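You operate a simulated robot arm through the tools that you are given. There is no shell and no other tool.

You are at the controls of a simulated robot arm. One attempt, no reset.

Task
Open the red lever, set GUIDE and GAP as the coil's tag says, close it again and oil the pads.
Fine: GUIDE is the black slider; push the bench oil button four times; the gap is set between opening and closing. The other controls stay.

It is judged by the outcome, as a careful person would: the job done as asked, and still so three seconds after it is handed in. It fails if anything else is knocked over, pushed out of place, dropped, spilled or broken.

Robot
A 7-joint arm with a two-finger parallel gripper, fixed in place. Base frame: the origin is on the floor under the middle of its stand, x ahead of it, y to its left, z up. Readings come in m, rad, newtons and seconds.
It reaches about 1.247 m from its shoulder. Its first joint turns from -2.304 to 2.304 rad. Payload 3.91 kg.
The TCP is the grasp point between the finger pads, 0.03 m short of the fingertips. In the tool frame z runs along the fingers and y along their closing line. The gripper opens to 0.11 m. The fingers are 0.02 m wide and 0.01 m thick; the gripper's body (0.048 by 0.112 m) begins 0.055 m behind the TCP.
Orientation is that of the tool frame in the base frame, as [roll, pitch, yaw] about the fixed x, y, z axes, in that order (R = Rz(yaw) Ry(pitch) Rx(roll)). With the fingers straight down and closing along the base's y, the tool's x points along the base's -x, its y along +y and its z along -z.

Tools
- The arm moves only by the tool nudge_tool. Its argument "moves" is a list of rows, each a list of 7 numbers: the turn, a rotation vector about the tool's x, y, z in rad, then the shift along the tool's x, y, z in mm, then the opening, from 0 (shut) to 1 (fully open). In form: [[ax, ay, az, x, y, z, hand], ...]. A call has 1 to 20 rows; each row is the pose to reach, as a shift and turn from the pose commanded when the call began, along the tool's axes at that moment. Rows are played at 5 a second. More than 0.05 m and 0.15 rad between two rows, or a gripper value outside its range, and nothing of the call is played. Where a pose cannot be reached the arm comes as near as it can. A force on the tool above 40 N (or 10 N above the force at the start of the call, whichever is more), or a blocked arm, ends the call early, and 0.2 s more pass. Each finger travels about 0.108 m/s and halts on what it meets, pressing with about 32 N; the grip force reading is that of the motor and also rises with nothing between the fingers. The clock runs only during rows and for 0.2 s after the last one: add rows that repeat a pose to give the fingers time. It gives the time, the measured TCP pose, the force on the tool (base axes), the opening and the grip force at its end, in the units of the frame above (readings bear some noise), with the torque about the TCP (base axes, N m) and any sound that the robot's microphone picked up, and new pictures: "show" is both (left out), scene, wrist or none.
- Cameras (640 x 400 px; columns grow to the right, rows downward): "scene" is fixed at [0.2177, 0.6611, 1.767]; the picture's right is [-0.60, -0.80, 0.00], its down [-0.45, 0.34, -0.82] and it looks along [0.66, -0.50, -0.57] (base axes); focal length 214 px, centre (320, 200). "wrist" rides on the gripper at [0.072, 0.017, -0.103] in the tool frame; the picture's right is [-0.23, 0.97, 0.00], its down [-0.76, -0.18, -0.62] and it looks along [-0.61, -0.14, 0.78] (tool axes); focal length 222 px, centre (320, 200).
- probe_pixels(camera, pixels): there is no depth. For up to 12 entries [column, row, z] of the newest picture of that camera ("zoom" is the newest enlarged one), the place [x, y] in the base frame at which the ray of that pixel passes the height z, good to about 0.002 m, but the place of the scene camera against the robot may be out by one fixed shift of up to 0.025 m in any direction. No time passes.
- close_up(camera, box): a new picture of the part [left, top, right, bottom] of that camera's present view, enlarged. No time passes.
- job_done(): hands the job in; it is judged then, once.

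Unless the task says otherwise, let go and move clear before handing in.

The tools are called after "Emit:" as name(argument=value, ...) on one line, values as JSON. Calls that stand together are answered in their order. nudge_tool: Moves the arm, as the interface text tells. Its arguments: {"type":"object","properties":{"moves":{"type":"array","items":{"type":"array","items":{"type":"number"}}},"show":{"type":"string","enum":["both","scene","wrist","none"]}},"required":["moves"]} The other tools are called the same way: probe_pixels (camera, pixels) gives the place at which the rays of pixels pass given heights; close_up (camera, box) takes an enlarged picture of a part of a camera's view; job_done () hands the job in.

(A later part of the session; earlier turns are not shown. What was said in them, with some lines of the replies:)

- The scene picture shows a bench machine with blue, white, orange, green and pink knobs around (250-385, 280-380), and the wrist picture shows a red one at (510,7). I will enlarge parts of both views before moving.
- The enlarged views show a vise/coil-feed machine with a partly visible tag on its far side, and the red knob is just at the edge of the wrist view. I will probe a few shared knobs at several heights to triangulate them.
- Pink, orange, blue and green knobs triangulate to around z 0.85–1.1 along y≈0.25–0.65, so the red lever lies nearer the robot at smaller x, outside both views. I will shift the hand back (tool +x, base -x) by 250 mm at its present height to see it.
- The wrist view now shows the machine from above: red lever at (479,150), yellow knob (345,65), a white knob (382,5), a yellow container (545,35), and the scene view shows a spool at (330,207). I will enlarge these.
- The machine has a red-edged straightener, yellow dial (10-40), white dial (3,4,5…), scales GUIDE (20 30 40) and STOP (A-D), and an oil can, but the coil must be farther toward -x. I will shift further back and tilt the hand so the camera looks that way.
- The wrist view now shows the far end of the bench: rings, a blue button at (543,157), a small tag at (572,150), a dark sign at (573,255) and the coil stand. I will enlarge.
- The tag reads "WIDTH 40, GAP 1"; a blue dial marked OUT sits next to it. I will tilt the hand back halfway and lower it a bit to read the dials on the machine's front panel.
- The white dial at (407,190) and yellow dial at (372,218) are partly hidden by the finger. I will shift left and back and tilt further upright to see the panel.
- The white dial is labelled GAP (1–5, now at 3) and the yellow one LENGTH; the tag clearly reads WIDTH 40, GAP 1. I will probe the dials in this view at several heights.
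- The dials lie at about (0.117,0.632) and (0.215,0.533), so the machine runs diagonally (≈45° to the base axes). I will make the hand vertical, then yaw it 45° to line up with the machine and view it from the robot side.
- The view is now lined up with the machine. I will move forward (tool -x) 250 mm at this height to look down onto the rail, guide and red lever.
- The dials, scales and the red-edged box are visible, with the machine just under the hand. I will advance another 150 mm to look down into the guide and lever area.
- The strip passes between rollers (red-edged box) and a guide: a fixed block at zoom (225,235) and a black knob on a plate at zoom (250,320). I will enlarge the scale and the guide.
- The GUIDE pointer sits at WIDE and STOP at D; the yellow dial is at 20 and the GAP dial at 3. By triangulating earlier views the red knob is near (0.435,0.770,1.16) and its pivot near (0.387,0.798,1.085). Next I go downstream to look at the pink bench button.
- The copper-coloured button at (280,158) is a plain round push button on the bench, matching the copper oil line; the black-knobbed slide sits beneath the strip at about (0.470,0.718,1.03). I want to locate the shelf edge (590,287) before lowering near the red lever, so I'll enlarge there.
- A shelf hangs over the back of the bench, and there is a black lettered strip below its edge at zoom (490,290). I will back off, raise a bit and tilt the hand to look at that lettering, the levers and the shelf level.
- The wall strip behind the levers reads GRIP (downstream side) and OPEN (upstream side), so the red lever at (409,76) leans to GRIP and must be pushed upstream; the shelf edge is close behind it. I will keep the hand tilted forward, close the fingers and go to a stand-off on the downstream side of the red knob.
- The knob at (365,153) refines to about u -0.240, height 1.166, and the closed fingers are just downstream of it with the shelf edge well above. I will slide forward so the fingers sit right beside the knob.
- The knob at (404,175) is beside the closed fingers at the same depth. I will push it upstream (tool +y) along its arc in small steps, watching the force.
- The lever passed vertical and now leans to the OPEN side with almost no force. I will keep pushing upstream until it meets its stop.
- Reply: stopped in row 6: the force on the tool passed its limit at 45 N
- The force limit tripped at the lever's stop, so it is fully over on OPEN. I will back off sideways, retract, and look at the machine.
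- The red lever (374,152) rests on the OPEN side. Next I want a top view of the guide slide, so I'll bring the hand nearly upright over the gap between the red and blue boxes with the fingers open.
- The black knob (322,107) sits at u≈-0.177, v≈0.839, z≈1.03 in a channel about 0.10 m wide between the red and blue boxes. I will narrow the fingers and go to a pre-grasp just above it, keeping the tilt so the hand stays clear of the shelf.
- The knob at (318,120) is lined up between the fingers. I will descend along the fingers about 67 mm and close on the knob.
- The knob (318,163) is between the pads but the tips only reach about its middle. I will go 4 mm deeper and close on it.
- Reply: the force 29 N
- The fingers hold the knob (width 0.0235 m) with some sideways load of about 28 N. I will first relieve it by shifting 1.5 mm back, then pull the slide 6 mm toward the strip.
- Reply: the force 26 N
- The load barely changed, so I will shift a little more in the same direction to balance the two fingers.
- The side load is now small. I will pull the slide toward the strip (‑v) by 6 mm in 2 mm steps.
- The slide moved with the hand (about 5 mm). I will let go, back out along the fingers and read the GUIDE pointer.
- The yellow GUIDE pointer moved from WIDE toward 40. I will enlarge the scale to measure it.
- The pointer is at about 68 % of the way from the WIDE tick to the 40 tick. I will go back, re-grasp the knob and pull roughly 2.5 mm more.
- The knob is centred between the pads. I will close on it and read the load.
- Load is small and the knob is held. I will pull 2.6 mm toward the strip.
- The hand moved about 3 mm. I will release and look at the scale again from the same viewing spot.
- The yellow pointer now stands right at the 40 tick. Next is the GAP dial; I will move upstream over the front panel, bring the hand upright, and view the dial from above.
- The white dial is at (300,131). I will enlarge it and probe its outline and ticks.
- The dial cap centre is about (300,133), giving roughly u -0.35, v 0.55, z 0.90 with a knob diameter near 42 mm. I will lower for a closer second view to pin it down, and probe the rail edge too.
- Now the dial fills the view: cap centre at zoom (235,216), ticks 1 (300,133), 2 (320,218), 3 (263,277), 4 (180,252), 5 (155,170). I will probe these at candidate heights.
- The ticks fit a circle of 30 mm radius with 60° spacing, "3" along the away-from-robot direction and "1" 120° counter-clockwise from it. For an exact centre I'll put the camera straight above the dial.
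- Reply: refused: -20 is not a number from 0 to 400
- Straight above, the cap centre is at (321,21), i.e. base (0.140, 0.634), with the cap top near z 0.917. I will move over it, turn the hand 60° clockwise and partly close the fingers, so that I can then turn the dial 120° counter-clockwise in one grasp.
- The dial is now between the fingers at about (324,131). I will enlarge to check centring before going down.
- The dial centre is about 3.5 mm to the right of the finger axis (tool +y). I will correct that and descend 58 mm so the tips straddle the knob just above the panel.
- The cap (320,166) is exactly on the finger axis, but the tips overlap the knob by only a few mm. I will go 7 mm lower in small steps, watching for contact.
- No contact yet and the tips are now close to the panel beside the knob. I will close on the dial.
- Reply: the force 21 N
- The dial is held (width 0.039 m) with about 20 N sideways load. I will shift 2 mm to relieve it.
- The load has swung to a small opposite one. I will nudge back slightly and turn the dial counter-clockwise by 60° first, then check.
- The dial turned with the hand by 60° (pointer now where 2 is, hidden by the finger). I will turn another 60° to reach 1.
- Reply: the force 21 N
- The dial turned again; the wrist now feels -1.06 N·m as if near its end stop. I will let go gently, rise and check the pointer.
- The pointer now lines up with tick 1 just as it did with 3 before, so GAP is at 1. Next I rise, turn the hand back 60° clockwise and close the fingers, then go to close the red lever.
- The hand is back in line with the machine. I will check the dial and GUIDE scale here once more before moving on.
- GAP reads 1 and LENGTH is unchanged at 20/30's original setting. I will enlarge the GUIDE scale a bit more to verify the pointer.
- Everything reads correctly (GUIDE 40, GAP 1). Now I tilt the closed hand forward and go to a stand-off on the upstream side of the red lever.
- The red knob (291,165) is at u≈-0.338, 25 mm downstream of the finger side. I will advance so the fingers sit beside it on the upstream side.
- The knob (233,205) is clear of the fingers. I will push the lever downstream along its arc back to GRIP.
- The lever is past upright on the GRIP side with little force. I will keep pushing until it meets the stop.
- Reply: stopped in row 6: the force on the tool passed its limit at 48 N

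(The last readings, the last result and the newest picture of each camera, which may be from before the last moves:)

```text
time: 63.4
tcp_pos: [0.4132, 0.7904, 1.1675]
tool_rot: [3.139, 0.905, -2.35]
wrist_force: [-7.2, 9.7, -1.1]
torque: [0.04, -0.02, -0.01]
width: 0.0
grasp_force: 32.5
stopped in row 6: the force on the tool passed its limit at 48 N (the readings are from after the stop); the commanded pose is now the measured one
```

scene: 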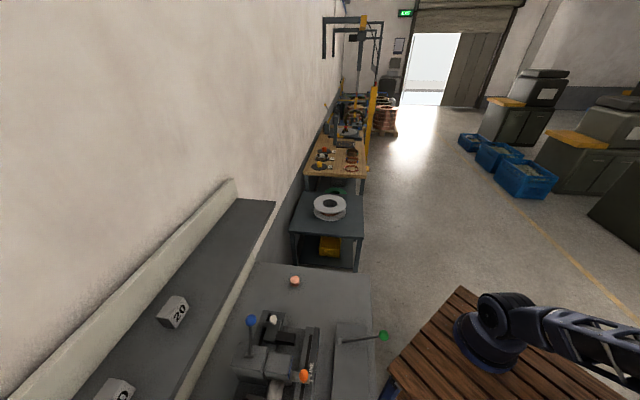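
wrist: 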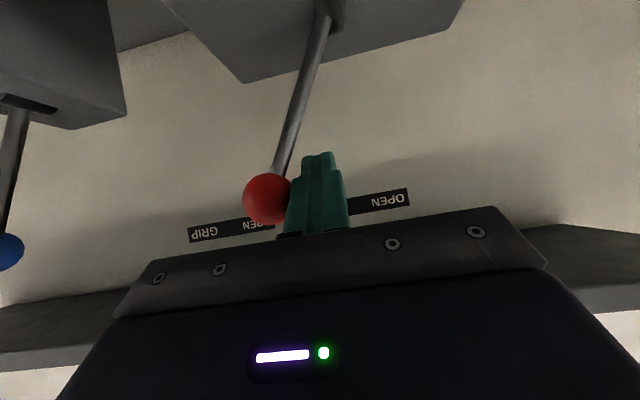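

The lever hit its stop at the same place as originally (u≈-0.24), so it is closed on GRIP. I will back off upstream and retract to check it.

Emit:
nudge_tool(moves=[[0, 0, 0, 0, 10, 0, 0], [0, 0, 0, 0, 22, 0, 0], [0, 0, 0, 15, 25, -37, 0], [0, 0, 0, 30, 25, -74, 0], [0, 0, 0, 45, 25, -110, 0], [0, 0, 0, 59, 25, -147, 0], [0, 0, 0, 59, 25, -147, 0]], show="wrist")

```text
time: 65.0
tcp_pos: [0.2905, 0.6974, 1.2103]
tool_rot: [3.136, 0.906, -2.353]
wrist_force: [-0.1, 0.7, -0.2]
torque: [0.02, -0.01, 0.01]
width: 0.0001
grasp_force: 31.9
```

wrist: 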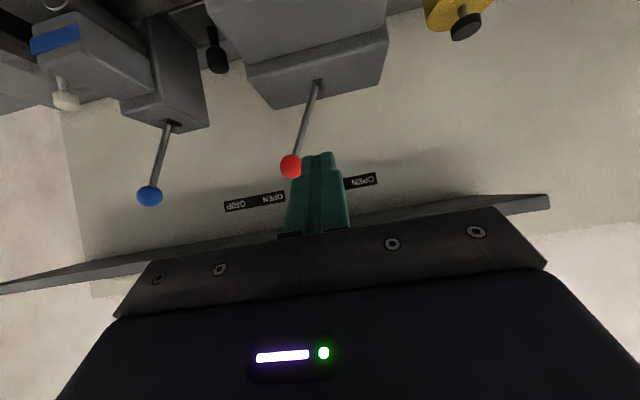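

The red lever (291,165) now stands parallel to the blue one, on GRIP. Next I raise and retract, bring the hand to a slight tilt, and travel downstream to the copper bench button.

Emit:
nudge_tool(moves=[[0, 0.1, 0, -4, -5, -28, 0], [0, 0.2, 0, -8, -15, -56, 0], [0, 0.3, 0, -13, -35, -84, 0], [0, 0.4, 0, -17, -55, -112, 0], [0, 0.5, 0, -21, -75, -130, 0], [0, 0.6, 0, -26, -100, -145, 0], [0, 0.6, 0, -26, -100, -145, 0]], show="wrist")

```text
time: 66.6
tcp_pos: [0.2933, 0.5566, 1.3176]
tool_rot: [3.14, 0.306, -2.349]
wrist_force: [0.5, 0.4, 0.1]
torque: [0.0, 0.0, -0.01]
width: 0.0
grasp_force: 32.4
```

wrist: 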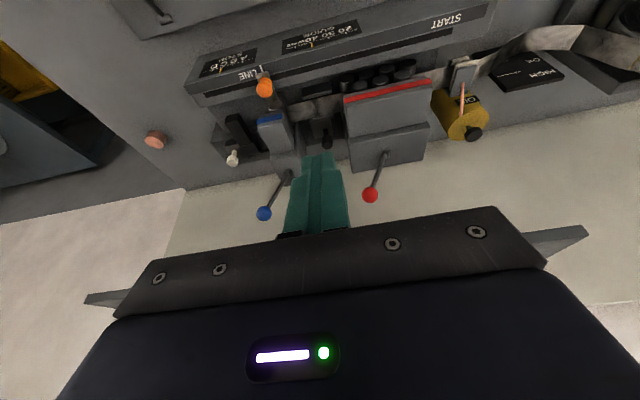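

From here I can see the whole machine; I will verify the scales and lever after the closing.

Emit:
close_up(camera="wrist", box=[272, 10, 368, 70])

Emit:
close_up(camera="wrist", box=[190, 60, 480, 240])

Emit:
close_up(camera="wrist", box=[400, 40, 560, 140])

```text
6.67 times, centred on (320, 40) of wrist
```

zoom: 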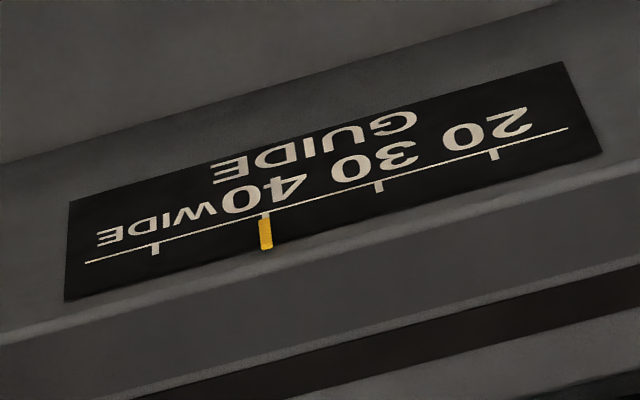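

```text
2.21 times, centred on (335, 150) of wrist
```

zoom: 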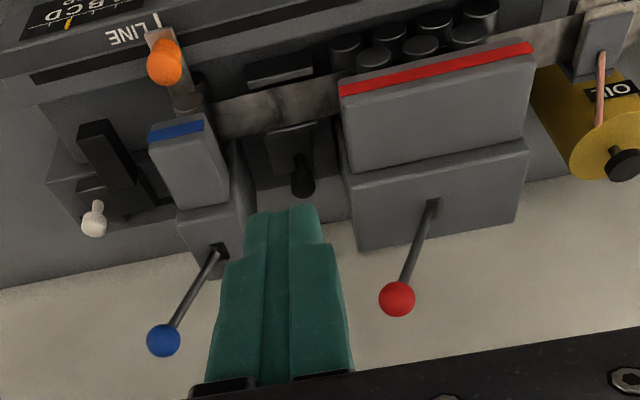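

```text
4.00 times, centred on (480, 90) of wrist
```

zoom: 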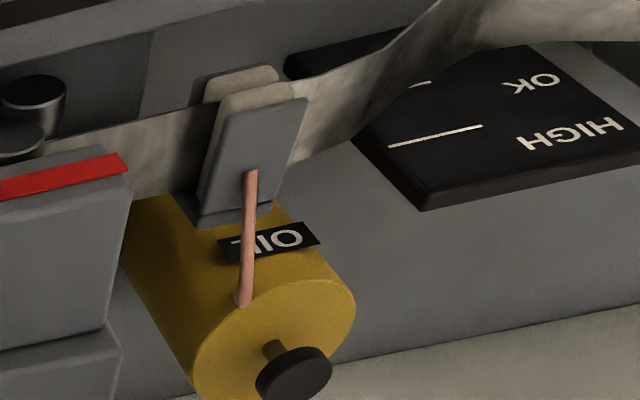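

GUIDE still reads 40 and the red head is closed. The OIL can at (465,115) stands upright with a black push knob on a stem on top and a copper tube to the wiper pads, while the copper-coloured disc at (155,139) has no label; I need a closer look at both before deciding which is the oil button. First the copper one.

Emit:
close_up(camera="wrist", box=[115, 110, 211, 170])

Emit:
close_up(camera="scene", box=[263, 260, 327, 300])

Emit:
close_up(camera="scene", box=[240, 255, 400, 355])

```text
6.67 times, centred on (163, 140) of wrist
```

zoom: 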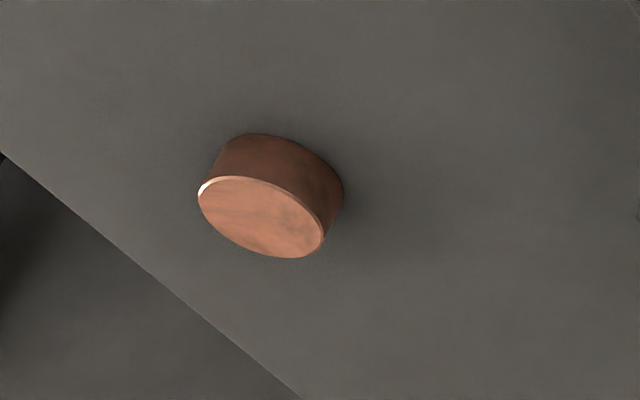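

```text
10.00 times, centred on (295, 280) of scene
```

zoom: 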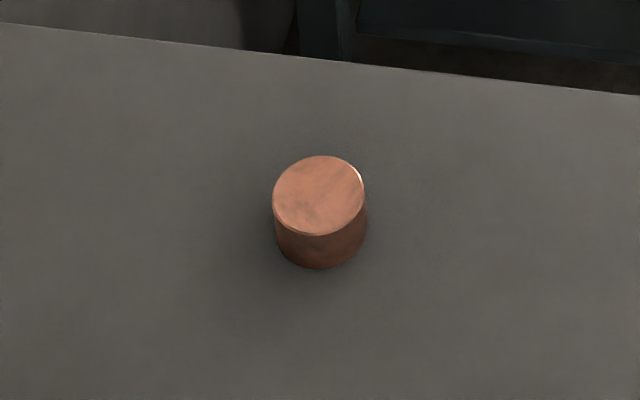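

```text
4.00 times, centred on (320, 305) of scene
```

zoom: 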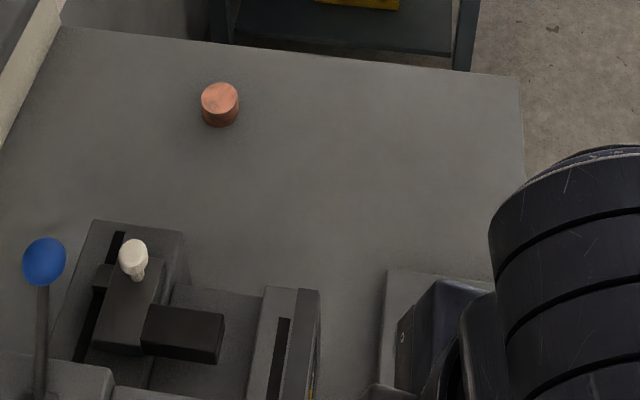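

The copper piece is a plain loose-looking cylinder with no collar, stem, tube or label, while the OIL can has a stemmed black push knob feeding the pads. I will go and inspect that knob, computed at about u -0.489, v 0.891, z 1.03, from a tilted stand-off.

Emit:
nudge_tool(moves=[[0, -0.05, 0, -4, 43, 12, 0], [0, -0.1, 0, -8, 87, 23, 0], [0, -0.15, 0, -11, 130, 35, 0], [0, -0.2, 0, -15, 173, 47, 0], [0, -0.25, 0, -19, 217, 59, 0], [0, -0.3, 0.004, -23, 260, 70, 0], [0, -0.3, 0.007, -26.6, 303, 82, 0], [0, -0.3, 0.007, -26.6, 303, 82, 0]], show="wrist")

Emit:
close_up(camera="wrist", box=[240, 40, 400, 140])

```text
time: 68.4
tcp_pos: [0.1119, 0.8063, 1.2519]
tool_rot: [3.134, 0.605, -2.359]
wrist_force: [-0.8, -0.6, 0.7]
torque: [-0.01, -0.01, 0.02]
width: 0.0
grasp_force: 32.1
```

wrist: 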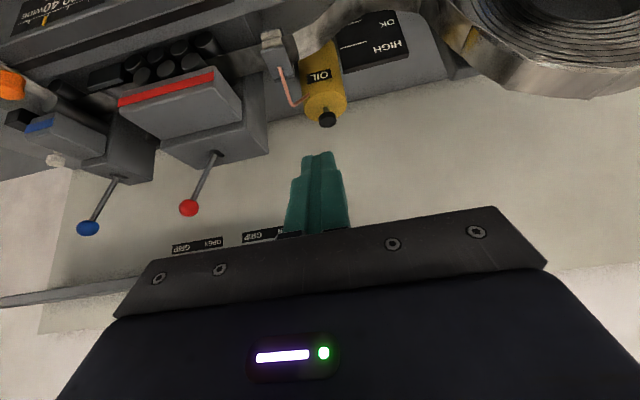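

```text
4.00 times, centred on (320, 90) of wrist
```

zoom: 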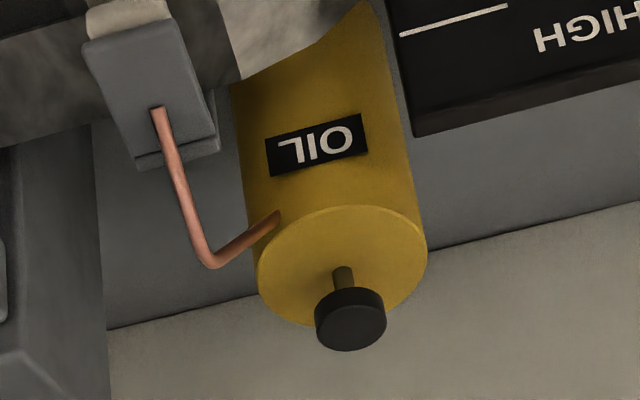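

This is clearly the oil pump: an upright can labelled OIL, copper tube to the pad block, and a black push knob on a stem at (327,122). I will probe its top for a precise position.

Emit:
probe_pixels(camera="wrist", pixels=[[327.5, 122, 1.01], [327.5, 122, 1.02], [327.5, 122, 1.03], [327.5, 122, 1.04], [325, 108, 1.0], [325, 108, 1.02]])

```text
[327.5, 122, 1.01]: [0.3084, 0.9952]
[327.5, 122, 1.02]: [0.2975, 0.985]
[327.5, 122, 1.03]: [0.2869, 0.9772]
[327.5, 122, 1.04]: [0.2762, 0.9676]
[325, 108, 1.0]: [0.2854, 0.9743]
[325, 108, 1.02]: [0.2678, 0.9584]
```

The knob top is at about u -0.488, v 0.893, z 1.03. I will bring the closed fingertips to about 4 cm above it, keeping the forward tilt to stay clear of the shelf.

Emit:
nudge_tool(moves=[[0, 0, 0, -18, 0, 43, 0], [0, 0, 0, -36, -1, 86, 0], [0, 0, 0, -53, -1, 129, 0], [0, 0, 0, -71, -2, 172, 0], [0, 0, 0, -89, -2.5, 215, 0], [0, 0, 0, -106.6, -2.5, 258, 0], [0, 0, 0, -106.6, -2.5, 258, 0]], show="wrist")

Emit:
close_up(camera="wrist", box=[200, 60, 440, 210])

```text
time: 70.0
tcp_pos: [0.2776, 0.9697, 1.0982]
tool_rot: [3.134, 0.606, -2.359]
wrist_force: [1.4, -0.5, 0.0]
torque: [0.02, -0.01, -0.02]
width: 0.0002
grasp_force: 32.4
```

wrist: 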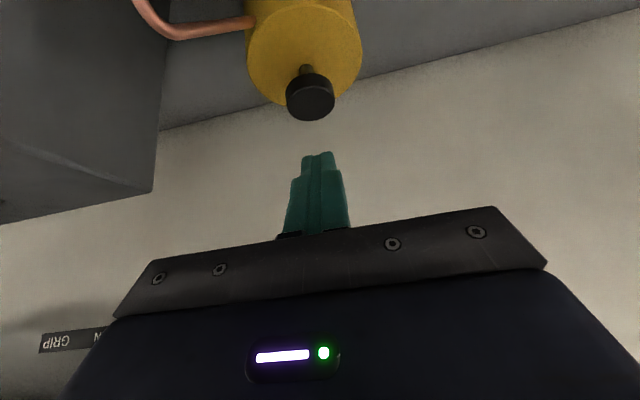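

```text
2.67 times, centred on (320, 135) of wrist
```

zoom: 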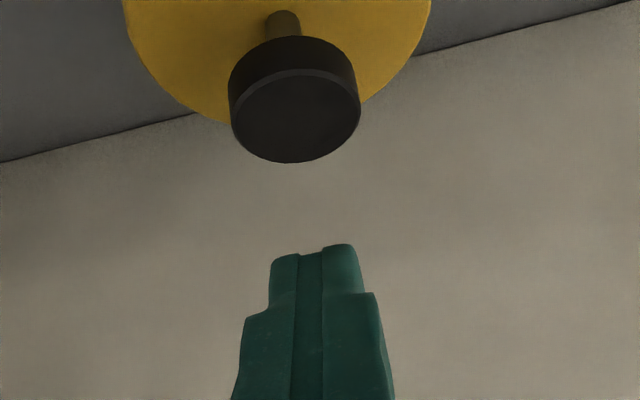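

The knob's top face (311,103) is right below the fingertips' line, about 4 cm under them. I will descend straight down in base z, in small steps near contact, to feel the button.

Emit:
nudge_tool(moves=[[0, 0, 0, 6.8, 0, 9.9, 0], [0, 0, 0, 13.7, 0, 19.7, 0], [0, 0, 0, 19.3, 0, 28, 0], [0, 0, 0, 21.6, 0, 31.3, 0], [0, 0, 0, 22.8, 0, 32.9, 0], [0, 0, 0, 23.9, 0, 34.5, 0], [0, 0, 0, 25, 0, 36.2, 0]], show="wrist")

```text
time: 71.6
tcp_pos: [0.2782, 0.9708, 1.056]
tool_rot: [3.134, 0.607, -2.359]
wrist_force: [-1.3, 1.2, 4.5]
torque: [0.05, 0.01, 0.01]
width: 0.0
grasp_force: 31.9
heard: click
```

wrist: 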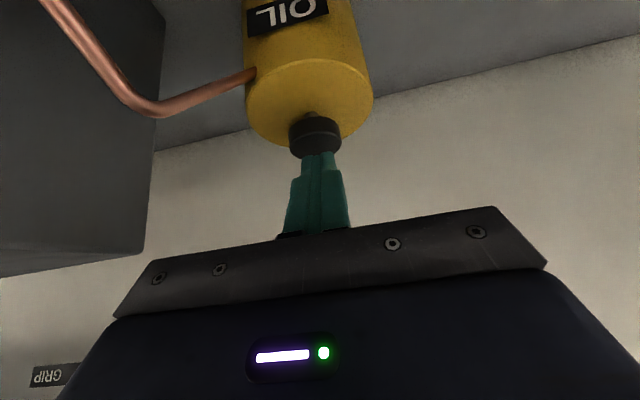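

A click was heard with about 4.5 N on the tip: the oil button works and this is press one. I will lift about 20 mm to release and listen.

Emit:
nudge_tool(moves=[[0, 0, 0, -5.7, 0, -8.2, 0], [0, 0, 0, -11.4, 0, -16.5, 0], [0, 0, 0, -11.4, 0, -16.5, 0]], show="wrist")

Emit:
close_up(camera="wrist", box=[200, 60, 440, 210])

```text
time: 72.4
tcp_pos: [0.2781, 0.9717, 1.0754]
tool_rot: [3.135, 0.606, -2.36]
wrist_force: [0.1, -0.6, 0.6]
torque: [0.01, -0.04, -0.02]
width: 0.0
grasp_force: 32.0
```

wrist: 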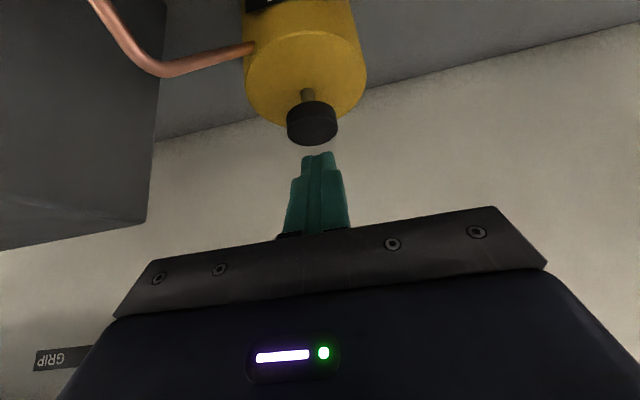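

```text
2.67 times, centred on (320, 135) of wrist
```

zoom: 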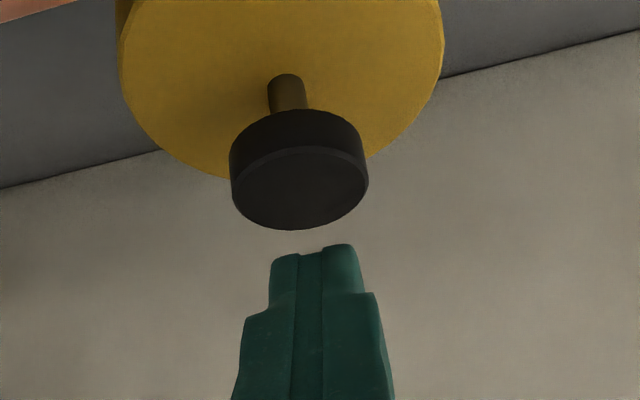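

The button sprang back, with no sound on release. Press two: down 20 mm and back up, listening for one click.

Emit:
nudge_tool(moves=[[0, 0, 0, 5.7, 0, 8.2, 0], [0, 0, 0, 9.1, 0, 13.2, 0], [0, 0, 0, 11.4, 0, 16.5, 0], [0, 0, 0, 11.4, 0, 16.5, 0], [0, 0, 0, 5.7, 0, 8.2, 0], [0, 0, 0, 0, 0, 0, 0], [0, 0, 0, 0, 0, 0, 0]], show="none")

```text
time: 74.0
tcp_pos: [0.2774, 0.9695, 1.0748]
tool_rot: [3.133, 0.604, -2.359]
wrist_force: [-0.1, -0.2, 0.2]
torque: [-0.01, -0.01, 0.02]
width: 0.0002
grasp_force: 31.8
heard: click
```

One click was heard for press two. I will repeat the same press for number three.

Emit:
nudge_tool(moves=[[0, 0, 0, 5.7, 0, 8.2, 0], [0, 0, 0, 9.1, 0, 13.2, 0], [0, 0, 0, 11.4, 0, 16.5, 0], [0, 0, 0, 11.4, 0, 16.5, 0], [0, 0, 0, 5.7, 0, 8.2, 0], [0, 0, 0, 0, 0, 0, 0], [0, 0, 0, 0, 0, 0, 0]], show="none")

```text
time: 75.6
tcp_pos: [0.279, 0.9693, 1.0761]
tool_rot: [3.134, 0.606, -2.359]
wrist_force: [0.1, -0.5, 0.3]
torque: [-0.02, 0.02, 0.0]
width: 0.0001
grasp_force: 32.1
heard: click
```

One click again, so three presses are done. Now the fourth and last press.

Emit:
nudge_tool(moves=[[0, 0, 0, 5.7, 0, 8.2, 0], [0, 0, 0, 9.1, 0, 13.2, 0], [0, 0, 0, 11.4, 0, 16.5, 0], [0, 0, 0, 11.4, 0, 16.5, 0], [0, 0, 0, 5.7, 0, 8.2, 0], [0, 0, 0, 0, 0, 0, 0], [0, 0, 0, 0, 0, 0, 0]], show="wrist")

```text
time: 77.2
tcp_pos: [0.2778, 0.9708, 1.0757]
tool_rot: [3.135, 0.606, -2.359]
wrist_force: [-0.3, -0.2, -0.2]
torque: [0.01, -0.03, -0.01]
width: 0.0
grasp_force: 32.0
heard: click
```

wrist: 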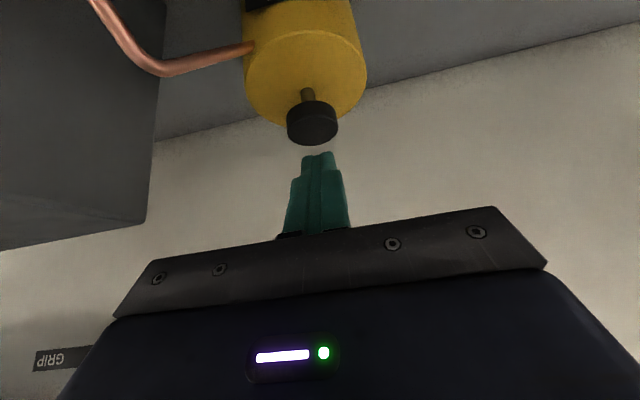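

Four clicks in total and the knob is back up. I will retract up and back, then take a final overview of all controls.

Emit:
nudge_tool(moves=[[0, 0, 0, -11.4, 0, -16.5, 0], [0, 0, 0, 9, 0, -60, 0], [0, 0, 0, 29, 0, -103, 0], [0, 0, 0, 50, 0, -146, 0], [0, 0, 0, 70, 0, -190, 0], [0, 0, 0, 82, 0, -233, 0], [0, 0, 0, 91, 0, -276, 0], [0, 0, 0, 91, 0, -276, 0]], show="none")

Emit:
nudge_tool(moves=[[0, 0.06, 0, 10, -50, -20, 0], [0, 0.12, 0, 20, -95, -40, 0], [0, 0.18, 0, 40, -140, -60, 0], [0, 0.24, 0, 60, -180, -80, 0], [0, 0.3, 0, 80, -220, -90, 0], [0, 0.3, 0, 80, -220, -90, 0]])

```text
time: 79.0
tcp_pos: [0.1166, 0.8071, 1.253]
tool_rot: [3.135, 0.605, -2.36]
wrist_force: [0.1, -0.4, 0.2]
torque: [-0.01, 0.06, 0.03]
width: 0.0
grasp_force: 32.8
```

```text
refused: row 1 steps farther than a row can; nothing moved
```

The retract went well, but the second move was refused as its first step was too big. I will resend it with smaller steps.

Emit:
nudge_tool(moves=[[0, 0.05, 0, 10, -35, -15, 0], [0, 0.1, 0, 20, -70, -30, 0], [0, 0.15, 0, 30, -105, -45, 0], [0, 0.2, 0, 45, -140, -60, 0], [0, 0.25, 0, 60, -175, -75, 0], [0, 0.3, 0, 75, -210, -90, 0], [0, 0.3, 0, 75, -210, -90, 0]])

```text
time: 80.6
tcp_pos: [0.1841, 0.5779, 1.2811]
tool_rot: [3.136, 0.307, -2.358]
wrist_force: [0.7, 0.1, 0.7]
torque: [0.01, 0.0, 0.01]
width: 0.0
grasp_force: 31.9
```

scene: 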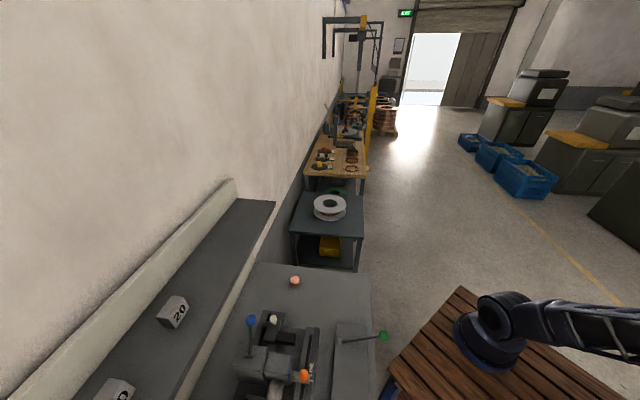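
wrist: 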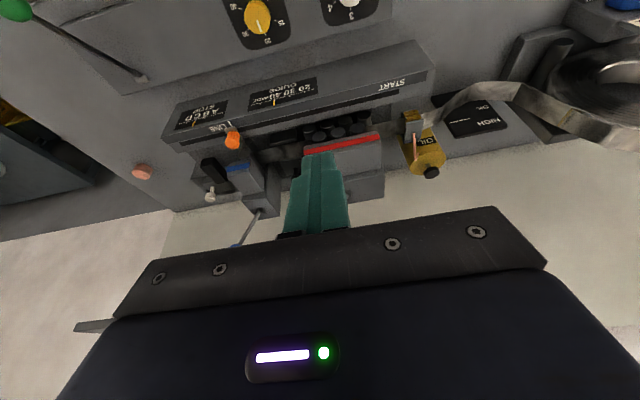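

Emit:
close_up(camera="wrist", box=[220, 0, 380, 100])

Emit:
close_up(camera="wrist", box=[160, 70, 320, 170])

Emit:
close_up(camera="wrist", box=[300, 100, 460, 200])

```text
4.00 times, centred on (300, 50) of wrist
```

zoom: 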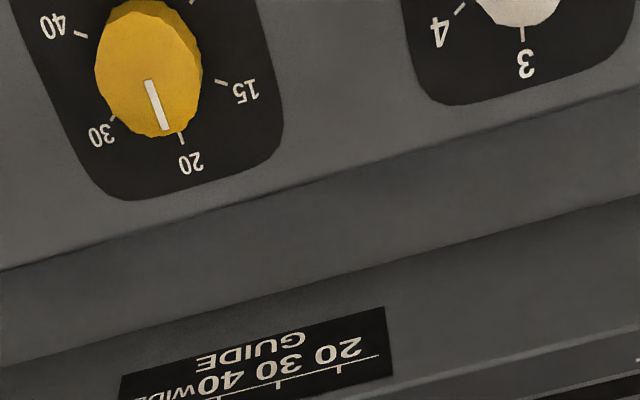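

```text
4.00 times, centred on (240, 120) of wrist
```

zoom: 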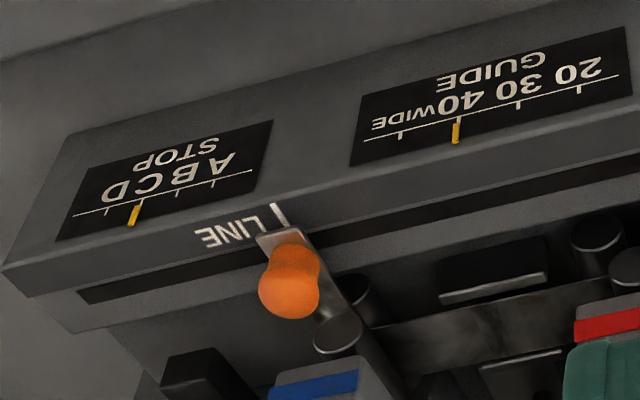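

```text
4.00 times, centred on (380, 150) of wrist
```

zoom: 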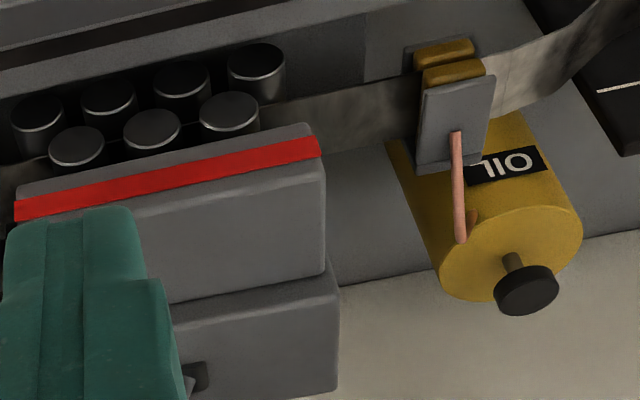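

The pads at zoom (450,60) have turned amber with oil. GUIDE reads 40, and the STOP pointer and LENGTH dial are unchanged. GAP was checked at 1 and the red lever was seen back on GRIP. The hand is clear of everything, so I hand the job in.

Emit:
job_done()

```text
The job is handed in.
```

The job is handed in, and every setting looked right in the pictures before I did so. I have not seen the judge's result.

- **Red lever:** I pushed it to OPEN, made the settings, then pushed it back to its stop on GRIP, where it started.
- **GUIDE:** the coil's tag says width 40. I moved the black slider until the yellow pointer stood on the 40 tick.
- **GAP:** the tag says 1. I turned the white dial from 3 to 1 while the lever was open.
- **Oil:** I took "bench oil button" to mean the black push knob on the can labelled OIL. I pushed it four times, heard a click each time, and the pads turned amber. The copper cylinder at the end of the bench has no label or tube, so I left it alone.
- **Other controls:** I did not touch them, and LENGTH and STOP read the same as at the start. I saw nothing knocked over or moved, and the arm is clear of the bench.
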